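You operate a simulated robot arm through the tools that you are given. There is no shell and no other tool. Be economical: measure what you need, move in short steps, check, and stop when the job is done.

You run a simulated robot arm. Do the job below in one go: nothing can be reset, and whatever is moved stays where it is left.

Task
After the volts swing: mute the alarm, centre the knob, protection back on.
Fine: generator mute key once, volts knob at its middle mark, READY lit; surge base and grey battery unit were switched out for the swing: surge switch on, unit breaker on, unit dial at NORM.

The check looks at the end state, three seconds after you hand in, the way a careful person would. Anything else that was tipped, shoved, dropped, spilled or broken makes it a failure.

Robot
A 6-joint arm with a two-finger gripper, on a carriage that runs on a rail from [35, -40.5] to [-118, 136.5] (x, y) and turns from -3.316 to 2.478 rad about z. Base frame: it is fixed where the carriage stands at the start and does not move with it; the origin is on the floor, on the carriage's upright axis, x ahead of it, y to its left, z up. Units: cm, rad, N and s.
Its first joint turns from -2.897 to 2.897 rad. Places, roughly: generator lamps key [60, 10, 120]; generator mute key [60, 20, 120]; generator panel [60, 30, 140]; generator start key [40, 40, 120]; generator stop key [50, 30, 120]; governor knob [50, 20, 130]; grey battery unit [50, 20, 90]; grey unit breaker [40, 10, 90]; grey unit dial [30, 20, 90]; grey unit key [30, 20, 90]; key switch [40, 40, 130]; surge base [20, 50, 80]; surge switch [20, 40, 80]; transfer panel [30, 60, 140]; transfer switch [20, 60, 140]; volts knob [60, 10, 130]. Payload 2.54 kg.
The tool frame sits at the grasp point between the pads (the TCP): z along the fingers, y along the line on which they close. The tips reach 2.3 cm beyond it. Largest opening 12.6 cm; the body of the gripper starts 8.2 cm behind the TCP.
Orientation is that of the tool frame in the base frame, as a unit quaternion [x, y, z, w]. With the fingers straight down and closing along the base's y, the tool's x points along the base's -x, its y along +y and its z along -z.

Tools
- The arm moves only by the tool drive_tool. Its arguments are lists of equal length, an entry for each row: "slide": the shift along the tool's x, y, z in units of 20 mm (1.0 is 20 mm), a list of three; "rot": the turn, a rotation vector about the tool's x, y, z in units of 6 degrees (1.0 is 6 degrees), a list of three. In form: {"slide": [[x, y, z], ...], "rot": [[ax, ay, az], ...]}. A call has 1 to 12 rows; each row shifts and turns the commanded pose from where the row before left it, along the tool's axes as they then stand. "grip" is the opening, from 0 (shut) to 1 (fully open), set as the call begins (left out, the last holds). A call with a number of a shift or a turn outside -1 to 1 is refused whole. A row lasts 0.2 s, in which the tool goes at most 5 cm and 0.15 rad; a call with a longer step from one row to the next is refused whole, and so is a gripper value outside its range. Where a pose cannot be reached the arm comes as near as it can. A force on the tool above 90 N (or 10 N above the force at the start of the call, whichever is more), or a blocked arm, ends the call early, and 0.2 s more pass. Each finger halts on what it meets, pressing with about 38 N; the grip force reading is that of the motor and also rises with nothing between the fingers. The clock runs only during rows and for 0.2 s after the last one: add rows that do not move to give the fingers time. It gives the time, the measured TCP pose, the force on the tool (base axes), the opening and the grip force at its end, in the units of the frame above (readings bear some noise), with the torque about the TCP (base axes, N m) and any sound that the robot's microphone picked up.
- Cameras (640 x 400 px; columns grow to the right, rows downward): "scene" is now at [4.49, 23.02, 142.15]; the picture's right is [0.51, -0.86, -0.00], its down [-0.54, -0.32, -0.78] and it looks along [0.67, 0.40, -0.62] (base axes); focal length 214 px, centre (320, 200). "wrist" rides on the gripper at [8.2, 1.4, -12.2] in the tool frame; the picture's right is [-0.17, 0.99, 0.00], its down [-0.79, -0.13, -0.60] and it looks along [-0.59, -0.10, 0.80] (tool axes); focal length 243 px, centre (320, 200). There is no depth. A picture from a camera that has moved, and an enlarged one, comes with that camera's place and axes in the base frame and with its lens.
- get_image(camera): a new picture of that camera. No time passes.
- slide_trunk(by): slides the trunk up (or, below 0, down) by that many cm; the arm and the scene camera ride with it, the base frame stays. It gives what a move gives, with no picture.
- base_move(legs): drives the robot by 1 to 6 legs, each [ahead, left, turn to the left] in cm, cm and rad, along the robot's own axes; the way and the turn of a leg run together, so that a leg with both is an arc; at most 150 cm and 3.142 rad a leg. The arm and the cameras ride along, it lands a little off, and it stops where it bumps. It keeps to its track: a leg is cut to what the track allows. It gives what a move gives.
- aim_head(pan, tilt): turns the head with the scene camera to pan (to the left, within 2.094 rad either way) and tilt (down, from -0.506 to 1.204), counted from straight ahead of the robot. It gives what a move gives.
- close_up(camera, box): a new picture of the part [left, top, right, bottom] of that camera's present view, enlarged. No time passes.
- hand_in(): hands the job in; it is judged then, once.

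Go step by step. Nothing tells you exact positions but the pictures and the camera data: compare them with the known pose of the tool, close in by small moves and look again before you grip or let go. The budget is 120 turns and 98 pictures, counting those below and the enlarged ones. Unless the task says otherwise, let go and move clear before handing in, and close with one line.

The tools are called after "Emit:" as a command line: name --argument value ..., lists and objects as JSON in quotes. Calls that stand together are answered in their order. drive_tool: Moves the arm, as the interface text tells. Its arguments: {"type":"object","properties":{"slide":{"type":"array"},"rot":{"type":"array"},"grip":{"type":"number"}},"required":["slide","rot"]} The other tools are called the same way: slide_trunk (by) slides the trunk up or down; base_move (legs) drives the base; aim_head (pan, tilt) turns the head that bears the scene camera; get_image (camera) takes a picture; close_up (camera, box) takes an enlarged picture of a part of a camera's view; hand_in () hands the job in.

At the start:

```text
t: 0.0
ee_pos: [44.96, 25.91, 138.21]
orientation: [-0.442, 0.897, -0.003, -0.004]
force: [-68.9, -94.1, -1.1]
ft_torque: [11.94, -8.84, -1.95]
opening: 12.6
gripper_force: 0.0
trunk travel left (down, up): [-22.5, 26.5]
robot x, y, heading: [-0.25, -0.09, 0.001]
head pan, tilt: [0.538, 0.681]
```

scene: 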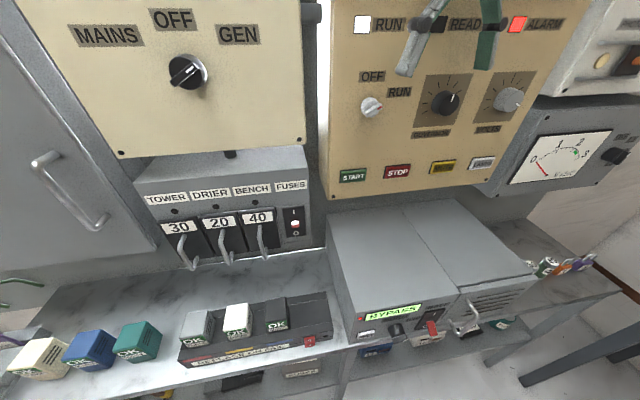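
wrist: 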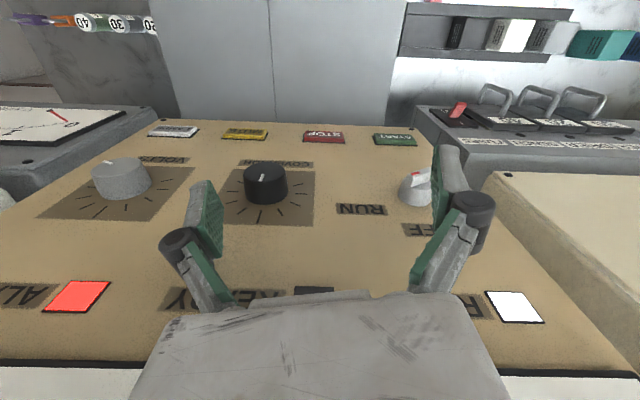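

I see the generator panel with ALARM lit (red), and the tool hanging in front of it with a force reading that suggests it leans on something. I look closer before moving.

Emit:
close_up --camera "scene" --box '[320, 0, 640, 200]'

Emit:
close_up --camera "scene" --box '[160, 200, 560, 400]'

```text
2.00 times, centred on (480, 100) of scene
camera zoom: at [4.49, 23.02, 142.15], right [0.51, -0.86, 0.0], down [-0.54, -0.32, -0.78], along [0.67, 0.4, -0.62], focal length 429 px, centre (0, 400)
```

zoom: 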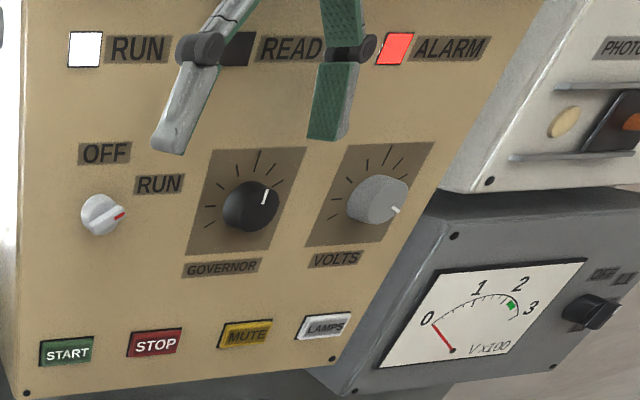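

```text
1.60 times, centred on (360, 300) of scene
camera zoom: at [4.49, 23.02, 142.15], right [0.51, -0.86, 0.0], down [-0.54, -0.32, -0.78], along [0.67, 0.4, -0.62], focal length 343 px, centre (256, 40)
```

zoom: 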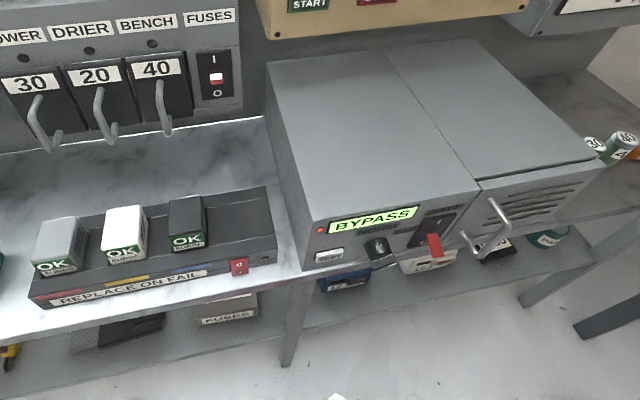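

The panel is vertical, its outward normal about (-0.756, -0.654, 0), at n·P ≈ -55.6; mute key ≈ (55.5, 21.0, 117.6), volts knob ≈ (58.6, 14.9, 132.2). I back the tool straight out from the wall first and see what the force does.

Emit:
drive_tool --slide '[[0.5, 0, 0], [0.5, 0, 0], [1, 0, 0], [1, 0, 0], [1, 0, 0], [1, 0, 0]]' --rot '[[0, 0, 0], [0, 0, 0], [0, 0, 0], [0, 0, 0], [0, 0, 0.9], [0, 0, 1]]'

```text
t: 1.4
ee_pos: [39.53, 19.31, 137.91]
orientation: [-0.35, 0.937, -0.006, -0.009]
force: [-0.3, 0.1, -0.2]
ft_torque: [0.0, 0.02, -0.03]
opening: 12.61
gripper_force: 0.0
trunk travel left (down, up): [-22.5, 26.5]
robot x, y, heading: [0.2, -0.02, 0.004]
head pan, tilt: [0.538, 0.681]
```

Force is gone now. I shut the gripper and turn the tool to point horizontally at the wall.

Emit:
drive_tool --slide '[[0, 0, 0], [0, 0, 0], [0, 0, 0], [0, 0, 0], [0, 0, 0], [0, 0, 0], [0, 0, 0], [0, 0, 0], [0, 0, 0], [0, 0, 0], [0, 0, 0], [0, 0, 0]]' --rot '[[0, -1, 0], [0, -1, 0], [0, -1, 0], [0, -1, 0], [0, -1, 0], [0, -1, 0], [0, -1, 0], [0, -1, 0], [0, -1, 0], [0, -1, 0], [0, -1, 0], [0, -1, 0]]' --grip 0

Emit:
drive_tool --slide '[[0, 0, 0], [0, 0, 0], [0, 0, 0], [0, 0, 0]]' --rot '[[0, -1, 0], [0, -1, 0], [0, -1, 0], [0, 0, 0]]'

Emit:
get_image --camera "scene"

Emit:
get_image --camera "wrist"

```text
t: 4.0
ee_pos: [39.49, 19.31, 137.9]
orientation: [-0.288, 0.762, 0.201, 0.544]
force: [0.6, 0.6, -0.9]
ft_torque: [-0.01, 0.0, 0.01]
opening: 0.02
gripper_force: 28.7
trunk travel left (down, up): [-22.5, 26.5]
robot x, y, heading: [0.22, 0.02, 0.001]
head pan, tilt: [0.538, 0.681]
```

```text
t: 5.0
ee_pos: [39.47, 19.37, 137.92]
orientation: [-0.252, 0.668, 0.243, 0.657]
force: [0.7, 0.6, 0.5]
ft_torque: [0.0, 0.03, 0.0]
opening: 0.0
gripper_force: 28.1
trunk travel left (down, up): [-22.5, 26.5]
robot x, y, heading: [-0.19, -0.19, 0.005]
head pan, tilt: [0.538, 0.681]
```

```text
93 pictures are left
camera scene: at [5.36, 24.2, 141.9], right [0.51, -0.86, 0.0], down [-0.54, -0.32, -0.78], along [0.67, 0.4, -0.63], focal length 214 px, centre (320, 200)
```

scene: 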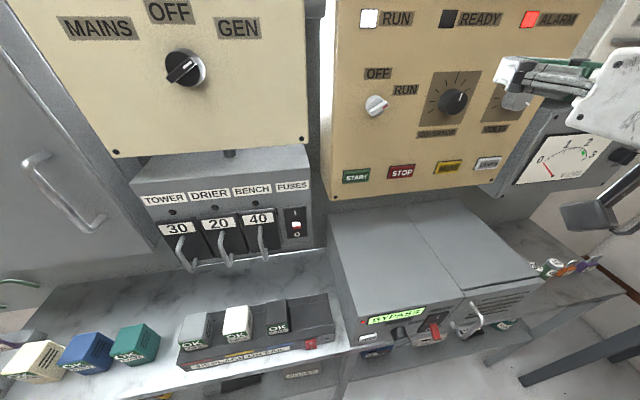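

```text
92 pictures are left
camera wrist: at [29.4, 12.2, 129.97], right [-0.65, 0.75, 0.16], down [-0.35, -0.48, 0.8], along [0.68, 0.46, 0.57], focal length 243 px, centre (320, 200)
```

wrist: 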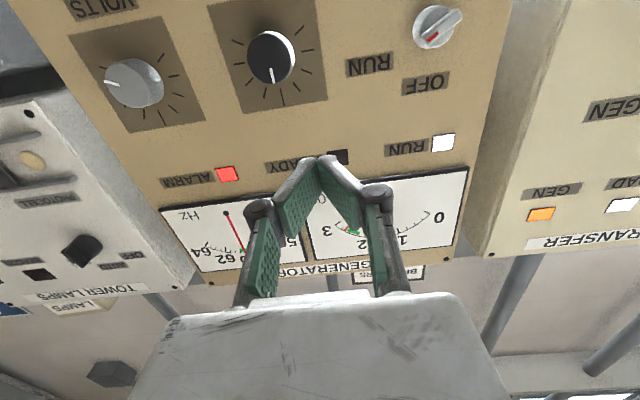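

The tool points square at the wall now (X down, Y left along the wall, Z in). Next I bring it in front of the MUTE key and check the knob markings on the way.

Emit:
close_up --camera "wrist" --box '[60, 0, 460, 280]'

Emit:
drive_tool --slide '[[0.9, -0.4, 0], [0.9, -0.4, 0], [0.9, -0.4, 0], [0.9, -0.4, 0], [0.9, -0.4, 0], [0.9, -0.4, 0], [0.9, -0.4, 0], [0.9, -0.4, 0], [0.9, -0.4, 0], [0.9, -0.5, 0], [0.9, -0.5, 0], [0, 0, 0]]' --rot '[[0, 0, 0], [0, 0, 0], [0, 0, 0], [0, 0, 0], [0, 0, 0], [0, 0, 0], [0, 0, 0], [0, 0, 0], [0, 0, 0], [0, 0, 0], [0, 0, 0], [0, 0, 0]]'

Emit:
get_image --camera "scene"

Emit:
get_image --camera "wrist"

```text
1.43 times, centred on (260, 140) of wrist
camera zoom: at [29.4, 12.2, 129.97], right [-0.65, 0.75, 0.16], down [-0.35, -0.48, 0.8], along [0.68, 0.46, 0.57], focal length 347 px, centre (406, 286)
```

zoom: 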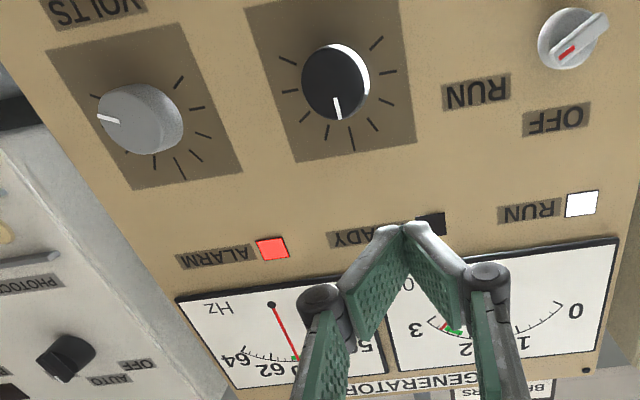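

```text
t: 7.6
ee_pos: [45.42, 11.94, 118.24]
orientation: [-0.252, 0.669, 0.242, 0.656]
force: [0.6, 0.2, 0.8]
ft_torque: [-0.02, -0.01, 0.02]
opening: 0.0
gripper_force: 28.0
trunk travel left (down, up): [-22.5, 26.5]
robot x, y, heading: [0.36, 0.03, 0.001]
head pan, tilt: [0.538, 0.681]
```

```text
90 pictures are left
camera scene: at [5.39, 24.2, 141.9], right [0.51, -0.86, 0.0], down [-0.54, -0.32, -0.78], along [0.67, 0.4, -0.63], focal length 214 px, centre (320, 200)
```

scene: 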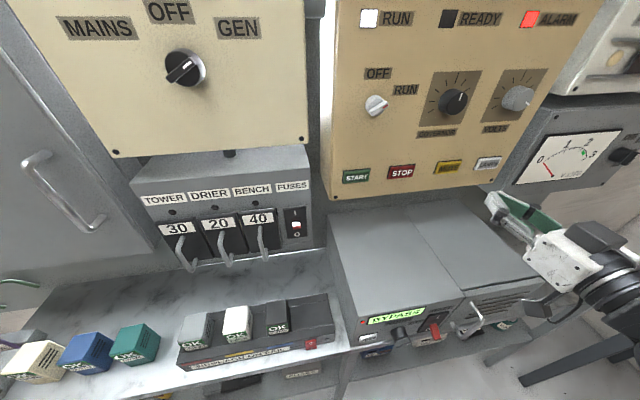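

```text
89 pictures are left
camera wrist: at [35.25, 4.93, 110.2], right [-0.65, 0.75, 0.16], down [-0.35, -0.48, 0.8], along [0.68, 0.46, 0.57], focal length 243 px, centre (320, 200)
```

wrist: 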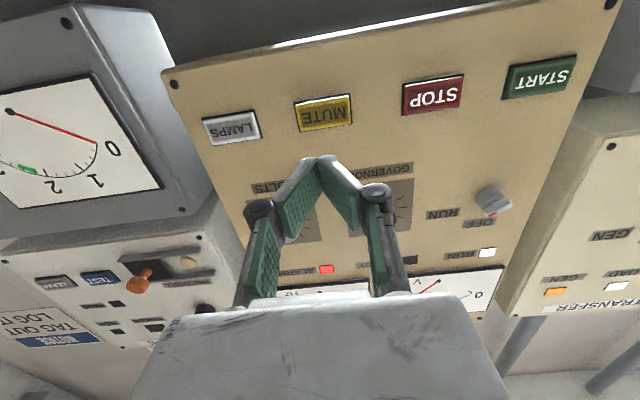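

The tool is almost in line with MUTE (≈ (55.2, 20.9, 117.3)). I advance to about 1.5 cm short of the key.

Emit:
drive_tool --slide '[[0.35, 0.1, 0], [0, 0, 0.9], [0, 0, 0.9], [0, 0, 0.9], [0, 0, 0.9], [0, 0, 0.9], [0, 0, 0.3], [0, 0, 0]]' --rot '[[0, 0, 0], [0, 0, 0], [0, 0, 0], [0, 0, 0], [0, 0, 0], [0, 0, 0], [0, 0, 0], [0, 0, 0]]'

Emit:
close_up --camera "scene" --box '[400, 80, 560, 200]'

Emit:
close_up --camera "wrist" --box '[160, 40, 480, 240]'

```text
t: 9.4
ee_pos: [52.41, 18.38, 117.27]
orientation: [-0.253, 0.669, 0.243, 0.656]
force: [-0.2, -0.2, 0.2]
ft_torque: [0.02, -0.05, -0.04]
opening: 0.02
gripper_force: 27.6
trunk travel left (down, up): [-22.5, 26.5]
robot x, y, heading: [0.08, -0.12, -0.003]
head pan, tilt: [0.538, 0.681]
```

```text
3.33 times, centred on (480, 140) of scene
camera zoom: at [5.38, 24.21, 141.9], right [0.51, -0.86, 0.0], down [-0.54, -0.32, -0.78], along [0.67, 0.4, -0.63], focal length 715 px, centre (-213, 400)
```

zoom: 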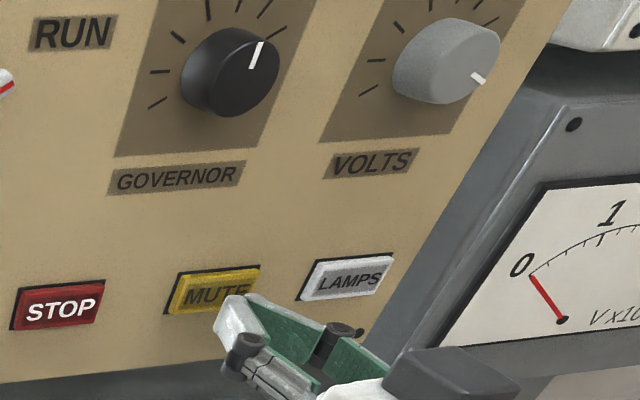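

```text
2.00 times, centred on (320, 140) of wrist
camera zoom: at [42.28, 11.31, 109.29], right [-0.65, 0.75, 0.16], down [-0.35, -0.48, 0.8], along [0.68, 0.46, 0.57], focal length 485 px, centre (320, 320)
```

zoom: 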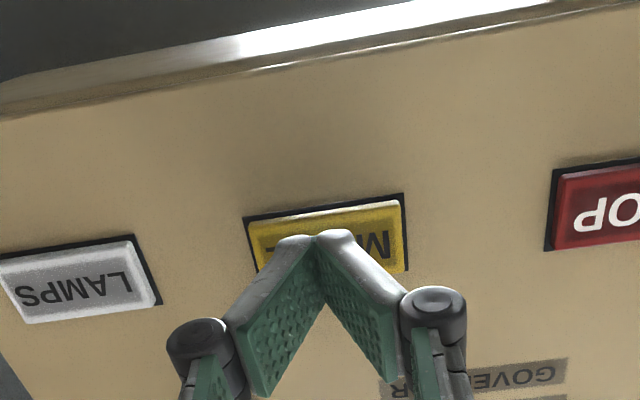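

Aligned with MUTE with about 1–1.5 cm to go. I creep in and watch for force or sound.

Emit:
drive_tool --slide '[[0, 0, 0.1], [0, 0, 0.1], [0, 0, 0.1], [0, 0, 0.1], [0, 0, 0.1], [0, 0, 0]]' --rot '[[0, 0, 0], [0, 0, 0], [0, 0, 0], [0, 0, 0], [0, 0, 0], [0, 0, 0]]'

```text
t: 10.8
ee_pos: [53.18, 19.15, 117.17]
orientation: [-0.254, 0.668, 0.244, 0.656]
force: [0.0, -0.3, -0.5]
ft_torque: [-0.01, 0.02, 0.02]
opening: 0.0
gripper_force: 28.1
trunk travel left (down, up): [-22.5, 26.5]
robot x, y, heading: [0.3, -0.11, 0.001]
head pan, tilt: [0.538, 0.681]
```

Emit:
drive_tool --slide '[[0, 0, 0.07], [0, 0, 0.07], [0, 0, 0.07], [0, 0, 0]]' --rot '[[0, 0, 0], [0, 0, 0], [0, 0, 0], [0, 0, 0]]'

Emit:
close_up --camera "wrist" --box '[160, 40, 480, 240]'

```text
t: 11.8
ee_pos: [53.56, 19.25, 117.26]
orientation: [-0.253, 0.668, 0.243, 0.656]
force: [0.2, -0.7, -0.3]
ft_torque: [0.03, -0.04, 0.0]
opening: 0.0
gripper_force: 28.1
trunk travel left (down, up): [-22.5, 26.5]
robot x, y, heading: [-0.21, 0.3, 0.002]
head pan, tilt: [0.538, 0.681]
```

```text
2.00 times, centred on (320, 140) of wrist
camera zoom: at [43.37, 12.23, 109.27], right [-0.65, 0.75, 0.16], down [-0.35, -0.48, 0.8], along [0.68, 0.46, 0.57], focal length 485 px, centre (320, 320)
```

zoom: 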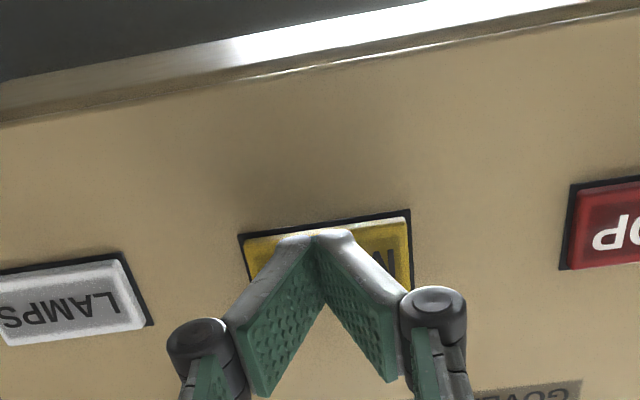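

Emit:
drive_tool --slide '[[0, 0, 0.07], [0, 0, 0.07], [0, 0, 0.07], [0, 0, 0]]' --rot '[[0, 0, 0], [0, 0, 0], [0, 0, 0], [0, 0, 0]]'

```text
t: 12.8
ee_pos: [53.72, 19.76, 117.18]
orientation: [-0.253, 0.669, 0.242, 0.656]
force: [-1.5, -2.5, 0.3]
ft_torque: [-0.02, 0.0, -0.02]
opening: 0.61
gripper_force: 28.0
trunk travel left (down, up): [-22.5, 26.5]
robot x, y, heading: [0.47, -0.19, -0.001]
head pan, tilt: [0.538, 0.681]
heard: click
```

A click was heard with light contact. I back off at once and look at the lamps.

Emit:
drive_tool --slide '[[0, 0, -0.5], [0, 0, -1], [0, 0, -1], [0, 0, -1], [0, 0, -1], [0, 0, 0]]' --rot '[[0, 0, 0], [0, 0, 0], [0, 0, 0], [0, 0, 0], [0, 0, 0], [0, 0, 0]]'

Emit:
close_up --camera "scene" --box '[320, 0, 640, 200]'

Emit:
get_image --camera "wrist"

```text
t: 14.2
ee_pos: [47.07, 13.76, 117.43]
orientation: [-0.253, 0.668, 0.243, 0.656]
force: [-0.7, -0.1, -1.1]
ft_torque: [-0.01, -0.01, 0.01]
opening: 0.01
gripper_force: 28.0
trunk travel left (down, up): [-22.5, 26.5]
robot x, y, heading: [0.07, 0.13, -0.001]
head pan, tilt: [0.538, 0.681]
```

```text
2.00 times, centred on (480, 100) of scene
camera zoom: at [5.33, 24.19, 141.9], right [0.51, -0.86, 0.0], down [-0.54, -0.32, -0.78], along [0.67, 0.4, -0.63], focal length 429 px, centre (0, 400)
```

zoom: 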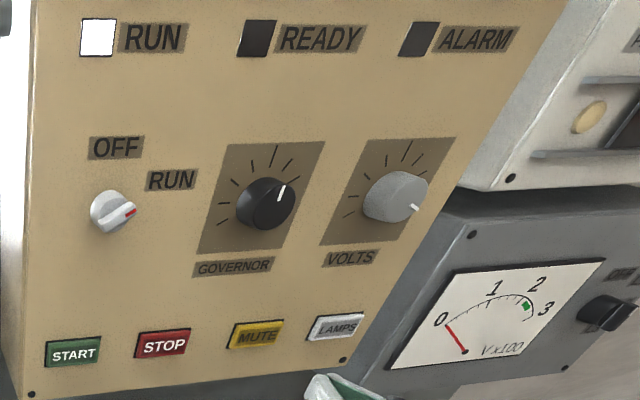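

```text
84 pictures are left
camera wrist: at [36.87, 6.63, 109.48], right [-0.65, 0.75, 0.16], down [-0.35, -0.48, 0.8], along [0.68, 0.46, 0.57], focal length 243 px, centre (320, 200)
```

wrist: 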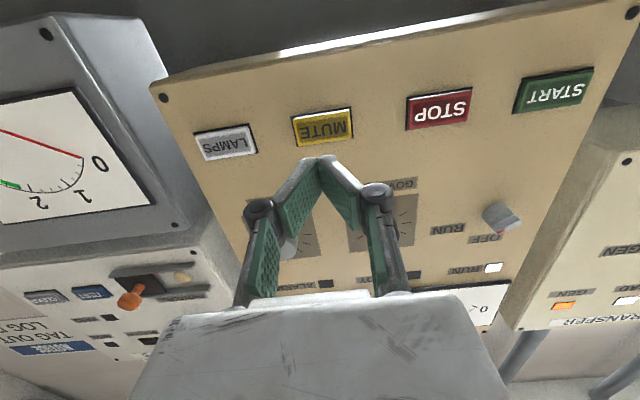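

The alarm lamp went out: mute is done. Next I rise in front of the volts knob (≈ (58.8, 14.6, 131.5)) with the gripper partly open and measure it from there.

Emit:
drive_tool --slide '[[-0.9, -0.45, 0], [-0.9, -0.45, 0], [-0.9, -0.45, 0], [-0.9, -0.45, 0], [-0.9, -0.45, 0], [-0.9, -0.45, 0], [-0.9, -0.45, 0], [-0.7, -0.4, 0], [0, 0, 0]]' --rot '[[0, 0, 0], [0, 0, 0], [0, 0, 0], [0, 0, 0], [0, 0, 0], [0, 0, 0], [0, 0, 0], [0, 0, 0], [0, 0, 0]]' --grip 0.65

Emit:
get_image --camera "wrist"

Emit:
close_up --camera "wrist" --box '[220, 40, 460, 190]'

Emit:
get_image --camera "scene"

```text
t: 16.2
ee_pos: [51.85, 8.67, 131.42]
orientation: [-0.254, 0.668, 0.244, 0.656]
force: [-0.7, -0.9, -0.2]
ft_torque: [0.01, -0.01, 0.01]
opening: 8.19
gripper_force: 0.1
trunk travel left (down, up): [-22.5, 26.5]
robot x, y, heading: [-0.07, -0.0, 0.003]
head pan, tilt: [0.538, 0.681]
```

```text
83 pictures are left
camera wrist: at [41.79, 1.53, 123.53], right [-0.65, 0.75, 0.16], down [-0.35, -0.48, 0.8], along [0.68, 0.46, 0.57], focal length 243 px, centre (320, 200)
```

wrist: 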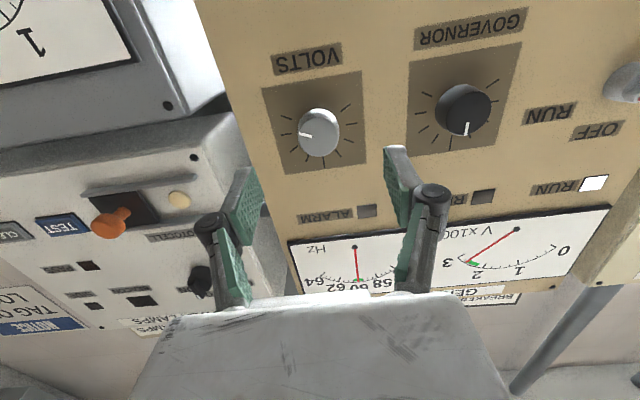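

```text
2.67 times, centred on (340, 115) of wrist
camera zoom: at [41.79, 1.53, 123.53], right [-0.65, 0.75, 0.16], down [-0.35, -0.48, 0.8], along [0.68, 0.46, 0.57], focal length 647 px, centre (267, 427)
```

zoom: 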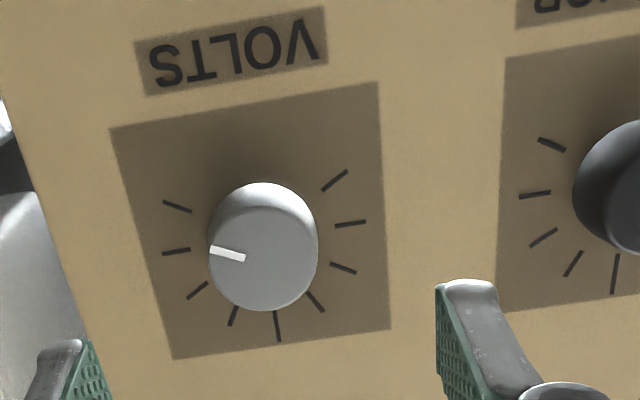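

```text
81 pictures are left
camera scene: at [5.37, 24.2, 141.9], right [0.51, -0.86, 0.0], down [-0.54, -0.32, -0.78], along [0.67, 0.4, -0.63], focal length 214 px, centre (320, 200)
```

scene: 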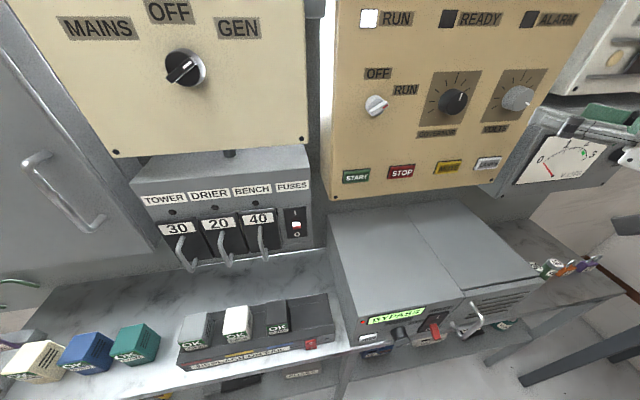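

The knob front is at about (58.9, 14.5, 131.3), 3.7 cm across, pointer at the right-hand side; the middle mark is the fifth of nine ticks, straight up. I pre-roll the gripper clockwise 48°, then advance around the knob.

Emit:
drive_tool --slide '[[0, -0.1, 0], [0, 0, 0], [0, 0, 0], [0, 0, 0], [0, 0, 0], [0, 0, 0], [0, 0, 0], [0, 0, 0], [0, 0, 0]]' --rot '[[0, 0, 0], [0, 0, 1], [0, 0, 1], [0, 0, 1], [0, 0, 1], [0, 0, 1], [0, 0, 1], [0, 0, 1], [0, 0, 1]]'

Emit:
drive_tool --slide '[[0, 0, 0.8], [0, 0, 0.8], [0, 0, 0.8], [0, 0, 0.5], [0, 0, 0]]' --rot '[[0, 0, 0], [0, 0, 0], [0, 0, 0], [0, 0, 0], [0, 0, 0]]'

Emit:
get_image --camera "wrist"

Emit:
close_up --camera "scene" --box '[440, 40, 600, 140]'

```text
t: 18.2
ee_pos: [52.1, 8.5, 131.47]
orientation: [0.042, 0.714, 0.489, 0.5]
force: [0.2, -0.8, 0.2]
ft_torque: [0.01, -0.02, -0.03]
opening: 8.21
gripper_force: 0.1
trunk travel left (down, up): [-22.5, 26.5]
robot x, y, heading: [-0.08, -0.48, 0.0]
head pan, tilt: [0.538, 0.681]
```

```text
t: 19.4
ee_pos: [56.4, 12.29, 131.27]
orientation: [0.04, 0.714, 0.488, 0.5]
force: [0.4, 0.3, 0.3]
ft_torque: [0.03, 0.02, 0.01]
opening: 8.21
gripper_force: 0.2
trunk travel left (down, up): [-22.5, 26.5]
robot x, y, heading: [0.01, 0.14, 0.003]
head pan, tilt: [0.538, 0.681]
```

```text
80 pictures are left
camera wrist: at [42.6, 9.52, 127.07], right [-0.34, 0.42, 0.84], down [0.0, -0.89, 0.45], along [0.94, 0.15, 0.31], focal length 243 px, centre (320, 200)
```

wrist: 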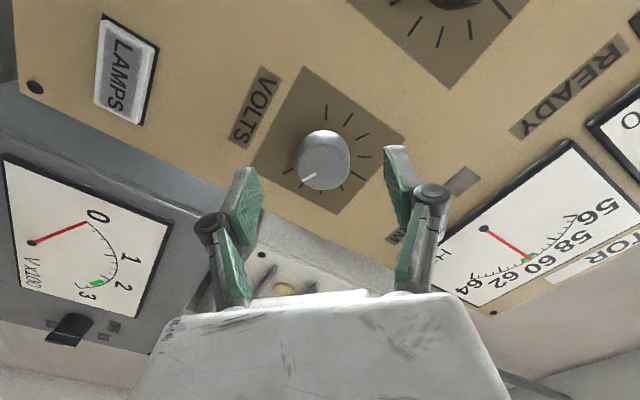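

```text
4.00 times, centred on (520, 90) of scene
camera zoom: at [5.38, 24.2, 141.9], right [0.51, -0.86, 0.0], down [-0.54, -0.32, -0.78], along [0.67, 0.4, -0.63], focal length 858 px, centre (-480, 640)
```

zoom: 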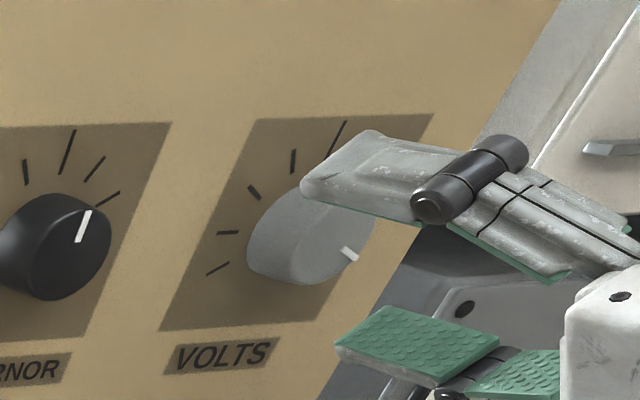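

The knob is centred between the fingers. I advance 2.2 cm more and close.

Emit:
drive_tool --slide '[[0, 0, 0.4], [0, 0, 0.4], [0, 0, 0.3], [0, 0, 0]]' --rot '[[0, 0, 0], [0, 0, 0], [0, 0, 0], [0, 0, 0]]'

Emit:
drive_tool --slide '[[0, 0, 0], [0, 0, 0], [0, 0, 0], [0, 0, 0], [0, 0, 0]]' --rot '[[0, 0, 0], [0, 0, 0], [0, 0, 0], [0, 0, 0], [0, 0, 0]]' --grip 0.2

Emit:
get_image --camera "wrist"

```text
t: 20.4
ee_pos: [58.09, 13.83, 131.2]
orientation: [0.041, 0.714, 0.489, 0.5]
force: [0.2, -0.4, -0.7]
ft_torque: [0.02, -0.06, -0.01]
opening: 8.17
gripper_force: 0.2
trunk travel left (down, up): [-22.5, 26.5]
robot x, y, heading: [-0.21, 0.24, -0.001]
head pan, tilt: [0.538, 0.681]
```

```text
t: 21.6
ee_pos: [58.0, 13.94, 131.34]
orientation: [0.04, 0.713, 0.489, 0.501]
force: [0.1, 9.0, 13.7]
ft_torque: [-0.13, 0.08, 0.72]
opening: 3.87
gripper_force: 44.6
trunk travel left (down, up): [-22.5, 26.5]
robot x, y, heading: [0.14, -0.12, 0.002]
head pan, tilt: [0.538, 0.681]
```

```text
78 pictures are left
camera wrist: at [44.16, 11.09, 127.14], right [-0.34, 0.42, 0.84], down [0.0, -0.89, 0.45], along [0.94, 0.15, 0.31], focal length 243 px, centre (320, 200)
```

wrist: 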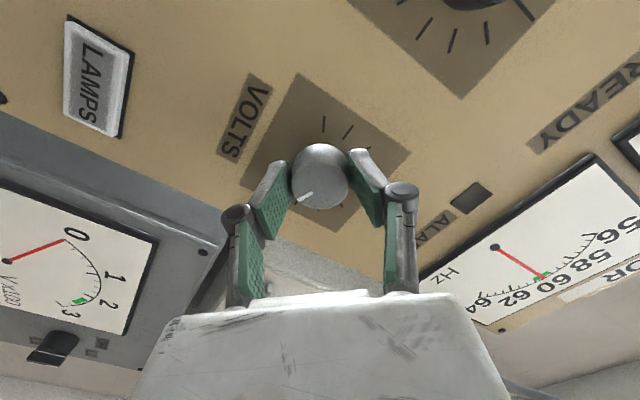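

Gripped on the knob. I turn it 48° counter-clockwise and look.

Emit:
drive_tool --slide '[[0, 0.05, 0], [0, 0, 0], [0, 0, 0], [0, 0, 0], [0, 0, 0], [0, 0, 0], [0, 0, 0], [0, 0, 0], [0, 0, 0]]' --rot '[[0, 0, 0], [0, 0, -1], [0, 0, -1], [0, 0, -1], [0, 0, -1], [0, 0, -1], [0, 0, -1], [0, 0, -1], [0, 0, -1]]'

Emit:
close_up --camera "wrist" --box '[200, 60, 440, 210]'

Emit:
close_up --camera "scene" --box '[420, 0, 580, 120]'

```text
t: 23.6
ee_pos: [58.05, 13.71, 131.35]
orientation: [-0.253, 0.669, 0.242, 0.656]
force: [1.5, -4.8, -11.0]
ft_torque: [-0.45, 0.53, -0.4]
opening: 3.87
gripper_force: 44.6
trunk travel left (down, up): [-22.5, 26.5]
robot x, y, heading: [-0.36, -0.15, 0.002]
head pan, tilt: [0.538, 0.681]
```

```text
2.67 times, centred on (320, 135) of wrist
camera zoom: at [47.93, 6.6, 123.39], right [-0.65, 0.75, 0.16], down [-0.35, -0.48, 0.8], along [0.68, 0.46, 0.57], focal length 647 px, centre (320, 373)
```

zoom: 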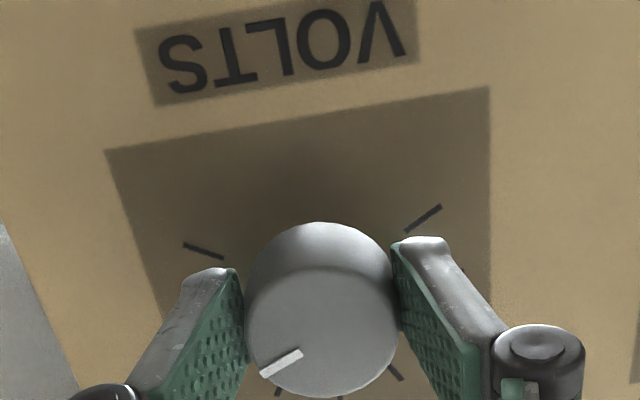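

```text
3.33 times, centred on (500, 60) of scene
camera zoom: at [5.45, 24.17, 141.9], right [0.51, -0.86, 0.0], down [-0.54, -0.32, -0.78], along [0.67, 0.4, -0.63], focal length 715 px, centre (-280, 667)
```

zoom: 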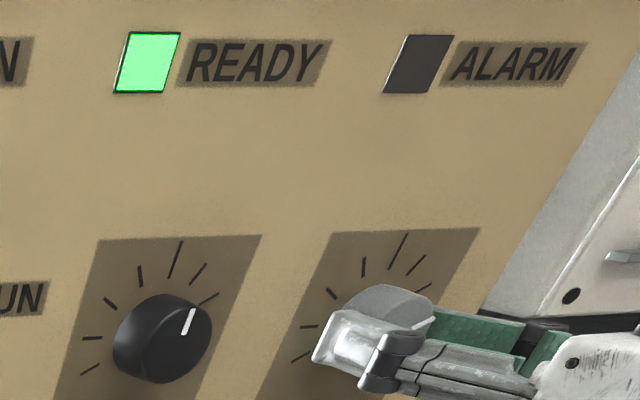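

READY is lit, the pointer is about 50° from the middle mark. I continue another 48°.

Emit:
drive_tool --slide '[[0, 0, 0], [0, 0, 0], [0, 0, 0], [0, 0, 0], [0, 0, 0], [0, 0, 0], [0, 0, 0], [0, 0, 0], [0, 0, 0]]' --rot '[[0, 0, -1], [0, 0, -1], [0, 0, -1], [0, 0, -1], [0, 0, -1], [0, 0, -1], [0, 0, -1], [0, 0, -1], [0, 0, 0]]'

Emit:
close_up --camera "wrist" --box '[200, 60, 440, 210]'

Emit:
close_up --camera "scene" --box '[420, 0, 580, 120]'

```text
t: 25.6
ee_pos: [58.12, 13.58, 131.4]
orientation: [-0.502, 0.509, -0.045, 0.698]
force: [19.4, -14.7, 16.9]
ft_torque: [-0.02, 0.11, -1.22]
opening: 3.86
gripper_force: 45.0
trunk travel left (down, up): [-22.5, 26.5]
robot x, y, heading: [0.03, 0.3, -0.003]
head pan, tilt: [0.538, 0.681]
```

```text
2.67 times, centred on (320, 135) of wrist
camera zoom: at [52.34, 1.58, 125.19], right [-0.52, 0.58, -0.63], down [-0.77, 0.0, 0.64], along [0.37, 0.81, 0.45], focal length 647 px, centre (320, 373)
```

zoom: 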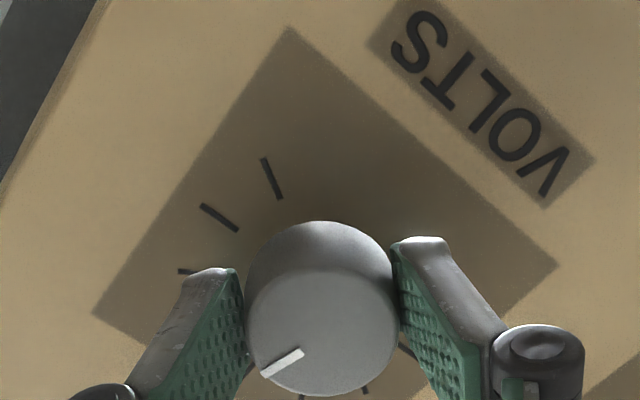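

```text
3.33 times, centred on (500, 60) of scene
camera zoom: at [5.5, 24.01, 141.94], right [0.51, -0.86, 0.0], down [-0.54, -0.32, -0.78], along [0.67, 0.4, -0.63], focal length 715 px, centre (-280, 667)
```

zoom: 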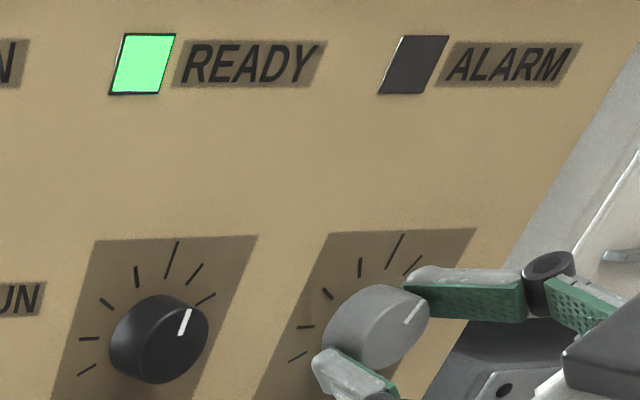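

READY stays lit; the pointer is near the middle mark but seems about 10° short. I let go and back off to measure it squarely.

Emit:
drive_tool --slide '[[0, 0, 0], [0, 0, 0], [0, 0, 0], [0, 0, 0], [0, 0, -0.8], [0, 0, -0.8], [0, 0, -0.8], [0, 0, -0.8], [0, 0, -0.8], [0, 0, -0.8], [0, 0, 0]]' --rot '[[0, 0, 0], [0, 0, 0], [0, 0, 0], [0, 0, 0], [0, 0, 0], [0, 0, 0], [0, 0, 0], [0, 0, 0], [0, 0, 0], [0, 0, 0], [0, 0, 0]]' --grip 0.55

Emit:
drive_tool --slide '[[0, 0, 0], [0, 0, 0], [0, 0, 0], [0, 0, 0], [0, 0, 0], [0, 0, 0], [0, 0, 0], [0, 0, 0], [0, 0, 0]]' --rot '[[0, 0, 1], [0, 0, 1], [0, 0, 1], [0, 0, 1], [0, 0, 1], [0, 0, 1], [0, 0, 1], [0, 0, 1], [0, 0, 0]]'

Emit:
close_up --camera "wrist" --box '[230, 60, 410, 180]'

Emit:
close_up --camera "scene" --box '[420, 0, 580, 120]'

```text
t: 28.0
ee_pos: [50.71, 7.48, 131.48]
orientation: [-0.503, 0.507, -0.045, 0.698]
force: [-0.6, 0.0, 0.3]
ft_torque: [-0.02, 0.01, -0.02]
opening: 6.96
gripper_force: 0.1
trunk travel left (down, up): [-22.5, 26.5]
robot x, y, heading: [-0.03, 0.05, -0.0]
head pan, tilt: [0.538, 0.681]
```

```text
t: 30.0
ee_pos: [50.73, 7.54, 131.57]
orientation: [-0.253, 0.669, 0.244, 0.656]
force: [-0.1, 0.7, 0.2]
ft_torque: [0.0, -0.02, -0.04]
opening: 6.94
gripper_force: 0.0
trunk travel left (down, up): [-22.5, 26.5]
robot x, y, heading: [-0.08, 0.09, 0.001]
head pan, tilt: [0.538, 0.681]
```

```text
3.33 times, centred on (320, 120) of wrist
camera zoom: at [40.61, 0.4, 123.64], right [-0.65, 0.75, 0.16], down [-0.35, -0.48, 0.8], along [0.68, 0.46, 0.57], focal length 809 px, centre (320, 467)
```

zoom: 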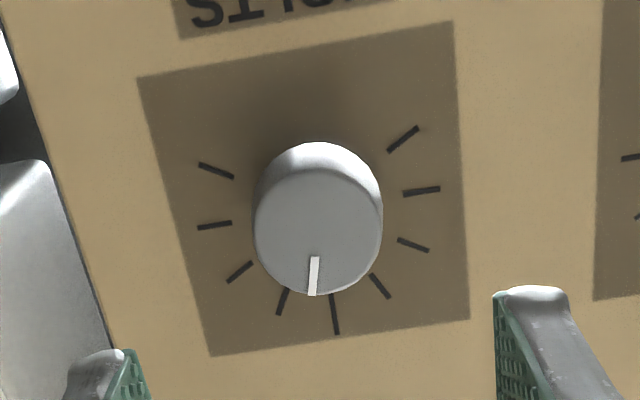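

```text
3.33 times, centred on (500, 60) of scene
camera zoom: at [5.36, 24.2, 141.9], right [0.51, -0.86, 0.0], down [-0.54, -0.32, -0.78], along [0.67, 0.4, -0.63], focal length 715 px, centre (-280, 667)
```

zoom: 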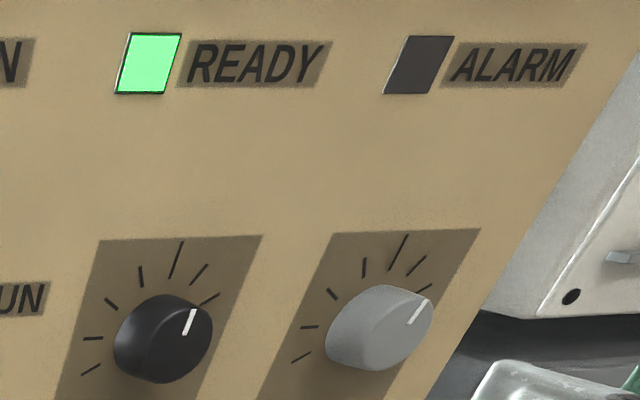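

The pointer is about 11° clockwise of the middle mark. I re-grip and turn it 10.5° more.

Emit:
drive_tool --slide '[[0, 0, 0.8], [0, 0, 0.8], [0, 0, 0.8], [0, 0, 0.8], [0, 0, 0.8], [0, 0, 0.8], [0, 0, 0]]' --rot '[[0, 0, 0], [0, 0, 0], [0, 0, 0], [0, 0, 0], [0, 0, 0], [0, 0, 0], [0, 0, 0]]'

Emit:
drive_tool --slide '[[0, 0, 0], [0, 0, 0], [0, 0, 0], [0, 0, 0], [0, 0, 0], [0, 0, 0], [0, 0, 0], [0, 0, 0]]' --rot '[[0, 0, 0], [0, 0, 0], [0, 0, 0], [0, 0, 0], [0, 0, 0], [0, 0, -0.9], [0, 0, -0.85], [0, 0, 0]]' --grip 0.2

Emit:
close_up --camera "wrist" --box '[200, 60, 440, 210]'

```text
t: 31.6
ee_pos: [57.92, 13.87, 131.29]
orientation: [-0.253, 0.669, 0.243, 0.656]
force: [1.4, 0.6, 0.3]
ft_torque: [-0.02, 0.06, 0.02]
opening: 6.93
gripper_force: 0.1
trunk travel left (down, up): [-22.5, 26.5]
robot x, y, heading: [0.11, -0.17, 0.0]
head pan, tilt: [0.538, 0.681]
```

```text
t: 33.4
ee_pos: [58.06, 13.72, 131.4]
orientation: [-0.313, 0.642, 0.182, 0.675]
force: [8.1, -7.9, 2.8]
ft_torque: [-0.22, 0.3, -0.49]
opening: 3.9
gripper_force: 44.8
trunk travel left (down, up): [-22.5, 26.5]
robot x, y, heading: [0.34, 0.19, -0.005]
head pan, tilt: [0.538, 0.681]
```

```text
2.67 times, centred on (320, 135) of wrist
camera zoom: at [48.93, 5.43, 123.32], right [-0.66, 0.75, -0.02], down [-0.45, -0.37, 0.81], along [0.61, 0.55, 0.58], focal length 647 px, centre (320, 373)
```

zoom: 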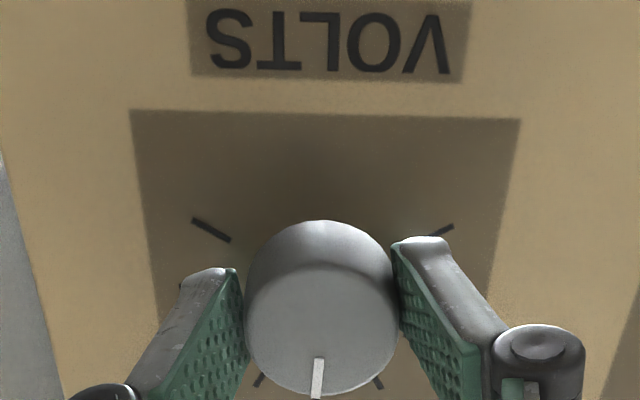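

Nearly there; a further 3°, then release and check squarely.

Emit:
drive_tool --slide '[[0, 0, 0], [0, 0, 0]]' --rot '[[0, 0, -0.5], [0, 0, 0]]'

Emit:
drive_tool --slide '[[0, 0, 0], [0, 0, 0], [0, 0, 0], [0, 0, 0], [0, 0, -0.8], [0, 0, -0.8], [0, 0, -0.8], [0, 0, -0.8], [0, 0, -0.8], [0, 0, -0.8], [0, 0, 0]]' --rot '[[0, 0, 0], [0, 0, 0], [0, 0, 0], [0, 0, 0], [0, 0, 0], [0, 0, 0], [0, 0, 0], [0, 0, 0], [0, 0, 0], [0, 0, 0], [0, 0, 0]]' --grip 0.55

Emit:
close_up --camera "wrist" --box '[230, 60, 410, 180]'

Emit:
get_image --camera "scene"

```text
t: 34.0
ee_pos: [58.1, 13.72, 131.27]
orientation: [-0.329, 0.634, 0.164, 0.68]
force: [9.2, -9.0, 6.4]
ft_torque: [-0.2, 0.28, -0.49]
opening: 3.88
gripper_force: 45.0
trunk travel left (down, up): [-22.5, 26.5]
robot x, y, heading: [-0.54, -0.28, -0.003]
head pan, tilt: [0.538, 0.681]
```

```text
t: 36.4
ee_pos: [50.68, 7.55, 131.53]
orientation: [-0.33, 0.634, 0.163, 0.68]
force: [0.1, 0.1, 0.1]
ft_torque: [-0.01, 0.02, -0.03]
opening: 6.91
gripper_force: 0.0
trunk travel left (down, up): [-22.5, 26.5]
robot x, y, heading: [0.13, -0.26, 0.004]
head pan, tilt: [0.538, 0.681]
```

```text
3.33 times, centred on (320, 120) of wrist
camera zoom: at [41.83, -1.09, 123.58], right [-0.66, 0.75, -0.08], down [-0.48, -0.34, 0.81], along [0.58, 0.57, 0.58], focal length 809 px, centre (320, 467)
```

zoom: 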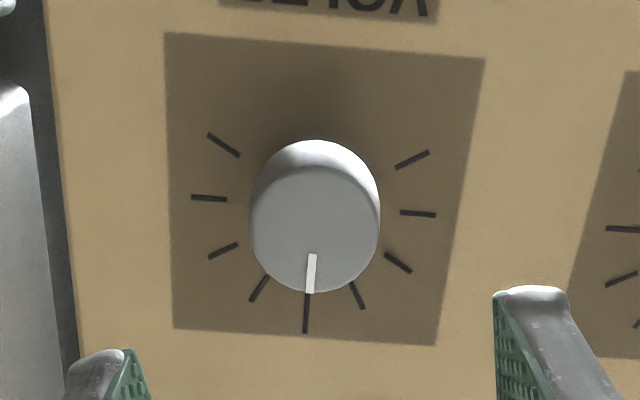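

```text
69 pictures are left
camera scene: at [5.35, 24.19, 141.9], right [0.51, -0.86, 0.0], down [-0.54, -0.32, -0.78], along [0.67, 0.4, -0.63], focal length 214 px, centre (320, 200)
```

scene: 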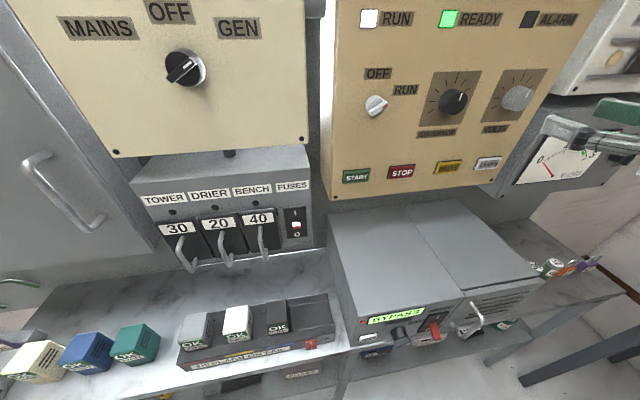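

The pointer lines up with the middle mark, READY is lit and ALARM is out. Next come the surge base and the grey unit: I aim the head lower for a better view.

Emit:
aim_head --pan 0.75 --tilt 1.0

Emit:
get_image --camera "scene"

```text
t: 37.2
ee_pos: [50.69, 7.56, 131.58]
orientation: [-0.331, 0.634, 0.164, 0.68]
force: [-0.7, 0.6, -0.2]
ft_torque: [0.0, 0.02, 0.0]
opening: 6.92
gripper_force: 0.0
trunk travel left (down, up): [-22.5, 26.5]
robot x, y, heading: [-0.04, 0.3, -0.001]
head pan, tilt: [0.75, 1.0]
```

```text
68 pictures are left
camera scene: at [3.1, 24.57, 139.41], right [0.68, -0.73, 0.0], down [-0.62, -0.57, -0.54], along [0.4, 0.37, -0.84], focal length 214 px, centre (320, 200)
```

scene: 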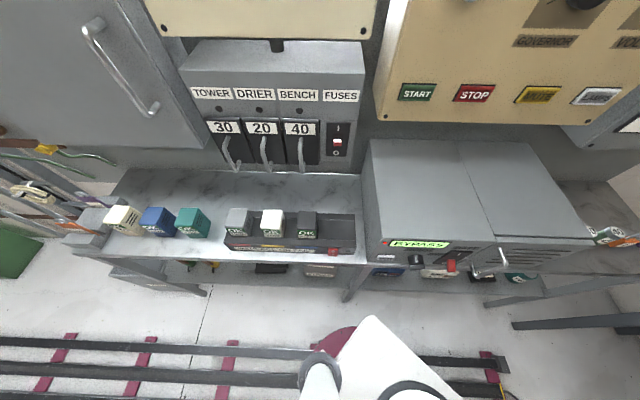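

Emit:
close_up --camera "scene" --box '[280, 200, 400, 275]'

Emit:
close_up --camera "scene" --box '[360, 220, 520, 320]'

Emit:
aim_head --pan 0.65 --tilt 0.9

```text
5.33 times, centred on (340, 238) of scene
camera zoom: at [3.1, 24.57, 139.41], right [0.68, -0.73, 0.0], down [-0.62, -0.57, -0.54], along [0.4, 0.37, -0.84], focal length 1144 px, centre (213, 0)
```

zoom: 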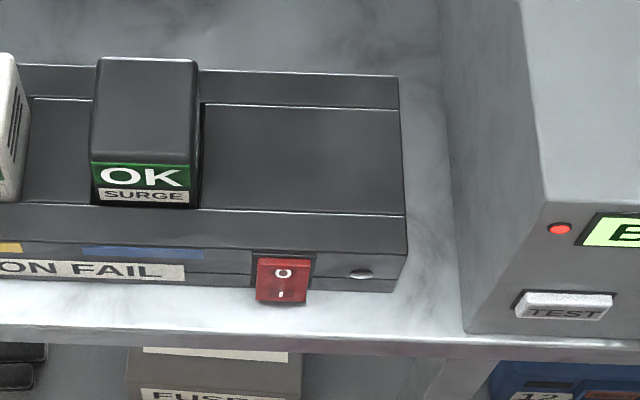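

```text
4.00 times, centred on (440, 270) of scene
camera zoom: at [3.1, 24.57, 139.41], right [0.68, -0.73, 0.0], down [-0.62, -0.57, -0.54], along [0.4, 0.37, -0.84], focal length 858 px, centre (-160, -80)
```

zoom: 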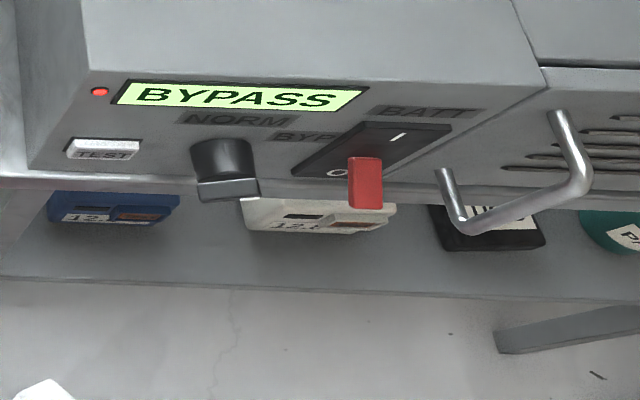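

```text
t: 37.9
ee_pos: [50.69, 7.44, 131.51]
orientation: [-0.33, 0.634, 0.165, 0.68]
force: [0.2, -0.3, -0.3]
ft_torque: [0.01, 0.0, -0.01]
opening: 6.93
gripper_force: 0.0
trunk travel left (down, up): [-22.5, 26.5]
robot x, y, heading: [-0.05, 0.16, -0.005]
head pan, tilt: [0.649, 0.901]
```

The surge rocker (O top, I bottom) is on the low front face, near (20.5, 36, 81). The unit's dial is near (29, 18.5, 90), and the breaker lever, down at O, is near (34, 12, 90). These are close to the robot's axis, so I pull the tool back and run along the rail 30 cm to the left for room.

Emit:
drive_tool --slide '[[0, 0, -1], [0, 0, -1], [0, 0, -1], [0, 0, -1], [0, 0, -1], [0, 0, -1], [0, 0, 0]]' --rot '[[0, 0, 1], [0, 0, 1], [0, 0, 0.25], [0, 0, 0], [0, 0, 0], [0, 0, 0], [0, 0, 0]]' --grip 0

Emit:
base_move --legs '[[-19.6, 22.7, 0]]'

Emit:
get_image --camera "scene"

```text
t: 39.5
ee_pos: [41.61, -0.37, 131.8]
orientation: [-0.253, 0.668, 0.243, 0.656]
force: [-0.2, 0.4, 0.0]
ft_torque: [-0.01, 0.01, 0.01]
opening: 0.0
gripper_force: 28.1
trunk travel left (down, up): [-22.5, 26.5]
robot x, y, heading: [0.08, -0.21, -0.005]
head pan, tilt: [0.649, 0.901]
```

```text
t: 41.5
ee_pos: [22.13, 22.05, 131.87]
orientation: [-0.253, 0.669, 0.243, 0.656]
force: [-0.2, 0.6, -0.7]
ft_torque: [0.0, 0.02, 0.02]
opening: 0.02
gripper_force: 27.9
trunk travel left (down, up): [-22.5, 26.5]
robot x, y, heading: [-19.62, 22.43, -0.002]
head pan, tilt: [0.649, 0.901]
```

```text
65 pictures are left
camera scene: at [-15.41, 46.92, 140.13], right [0.6, -0.8, 0.0], down [-0.63, -0.47, -0.62], along [0.5, 0.37, -0.78], focal length 214 px, centre (320, 200)
```

scene: 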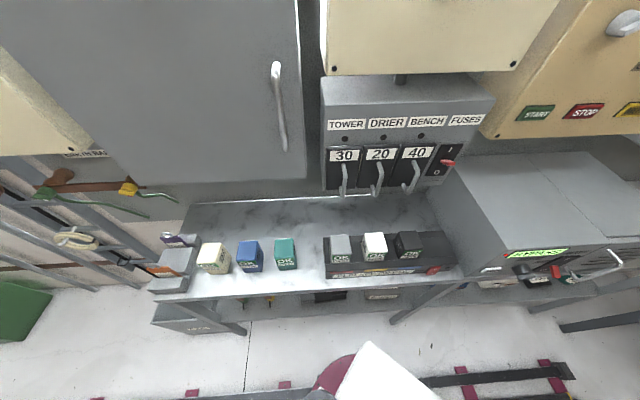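

Good view. I zoom on the unit from here to triangulate its controls.

Emit:
close_up --camera "scene" --box '[470, 230, 630, 330]'

Emit:
close_up --camera "scene" --box '[380, 220, 500, 295]'

```text
4.00 times, centred on (550, 280) of scene
camera zoom: at [-15.41, 46.92, 140.13], right [0.6, -0.8, 0.0], down [-0.63, -0.47, -0.62], along [0.5, 0.37, -0.78], focal length 858 px, centre (-600, -120)
```

zoom: 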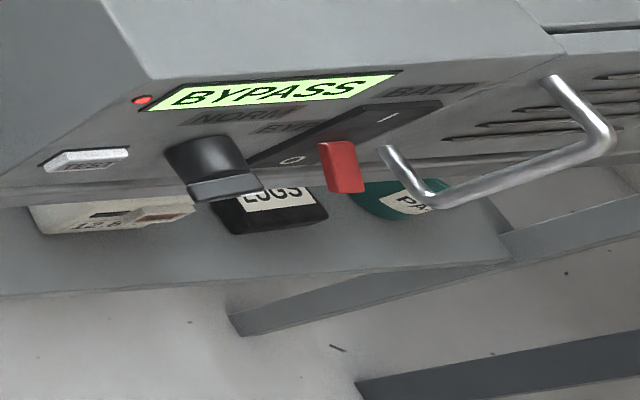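

```text
5.33 times, centred on (440, 258) of scene
camera zoom: at [-15.41, 46.92, 140.13], right [0.6, -0.8, 0.0], down [-0.63, -0.47, -0.62], along [0.5, 0.37, -0.78], focal length 1144 px, centre (-320, -107)
```

zoom: 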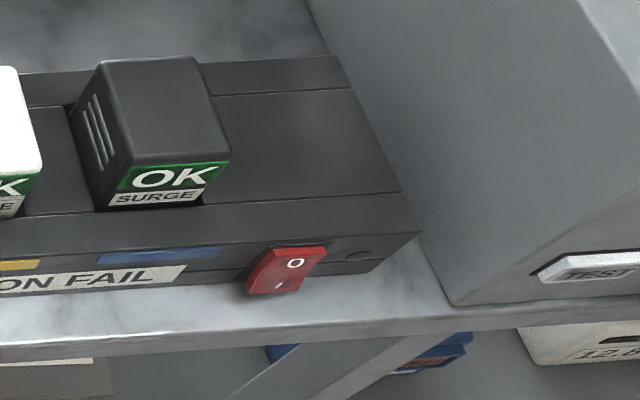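

Triangulated: surge rocker ≈ (19.6, 35.2, 84), dial tip ≈ (29, 17.4, 88), breaker lever tip ≈ (34.8, 11.1, 87.3). I lower the trunk 20 cm and pitch the tool 45° nose-down, so the wrist camera sees the faces squarely.

Emit:
slide_trunk --by -20

Emit:
drive_tool --slide '[[0, 0, -0.4], [0, 0, -0.4], [0, 0, 0], [0, 0, 0], [0, 0, 0], [0, 0, 0], [0, 0, 0], [0, 0, 0], [0, 0, 0]]' --rot '[[0, 1, 0], [0, 1, 0], [0, 1, 0], [0, 1, 0], [0, 1, 0], [0, 1, 0], [0, 1, 0], [0, 0.5, 0], [0, 0, 0]]'

Emit:
get_image --camera "wrist"

```text
t: 43.7
ee_pos: [22.1, 22.15, 111.79]
orientation: [-0.252, 0.668, 0.242, 0.657]
force: [0.6, 0.6, -0.2]
ft_torque: [0.0, 0.0, 0.01]
opening: 0.0
gripper_force: 28.7
trunk travel left (down, up): [-2.5, 46.5]
robot x, y, heading: [-19.43, 22.57, -0.003]
head pan, tilt: [0.649, 0.901]
```

```text
t: 45.7
ee_pos: [20.98, 21.11, 111.72]
orientation: [-0.326, 0.869, 0.126, 0.35]
force: [0.7, -0.6, -0.8]
ft_torque: [-0.03, 0.01, 0.01]
opening: 0.0
gripper_force: 28.8
trunk travel left (down, up): [-2.5, 46.5]
robot x, y, heading: [-19.39, 22.61, -0.004]
head pan, tilt: [0.649, 0.901]
```

```text
62 pictures are left
camera wrist: at [9.24, 12.72, 115.05], right [-0.56, 0.82, 0.11], down [0.2, 0.01, 0.98], along [0.81, 0.57, -0.17], focal length 243 px, centre (320, 200)
```

wrist: 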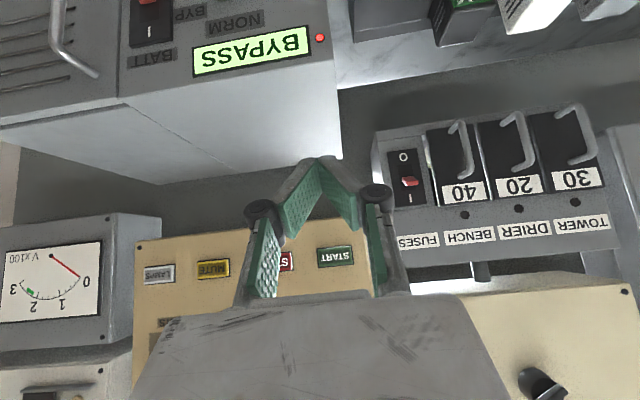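

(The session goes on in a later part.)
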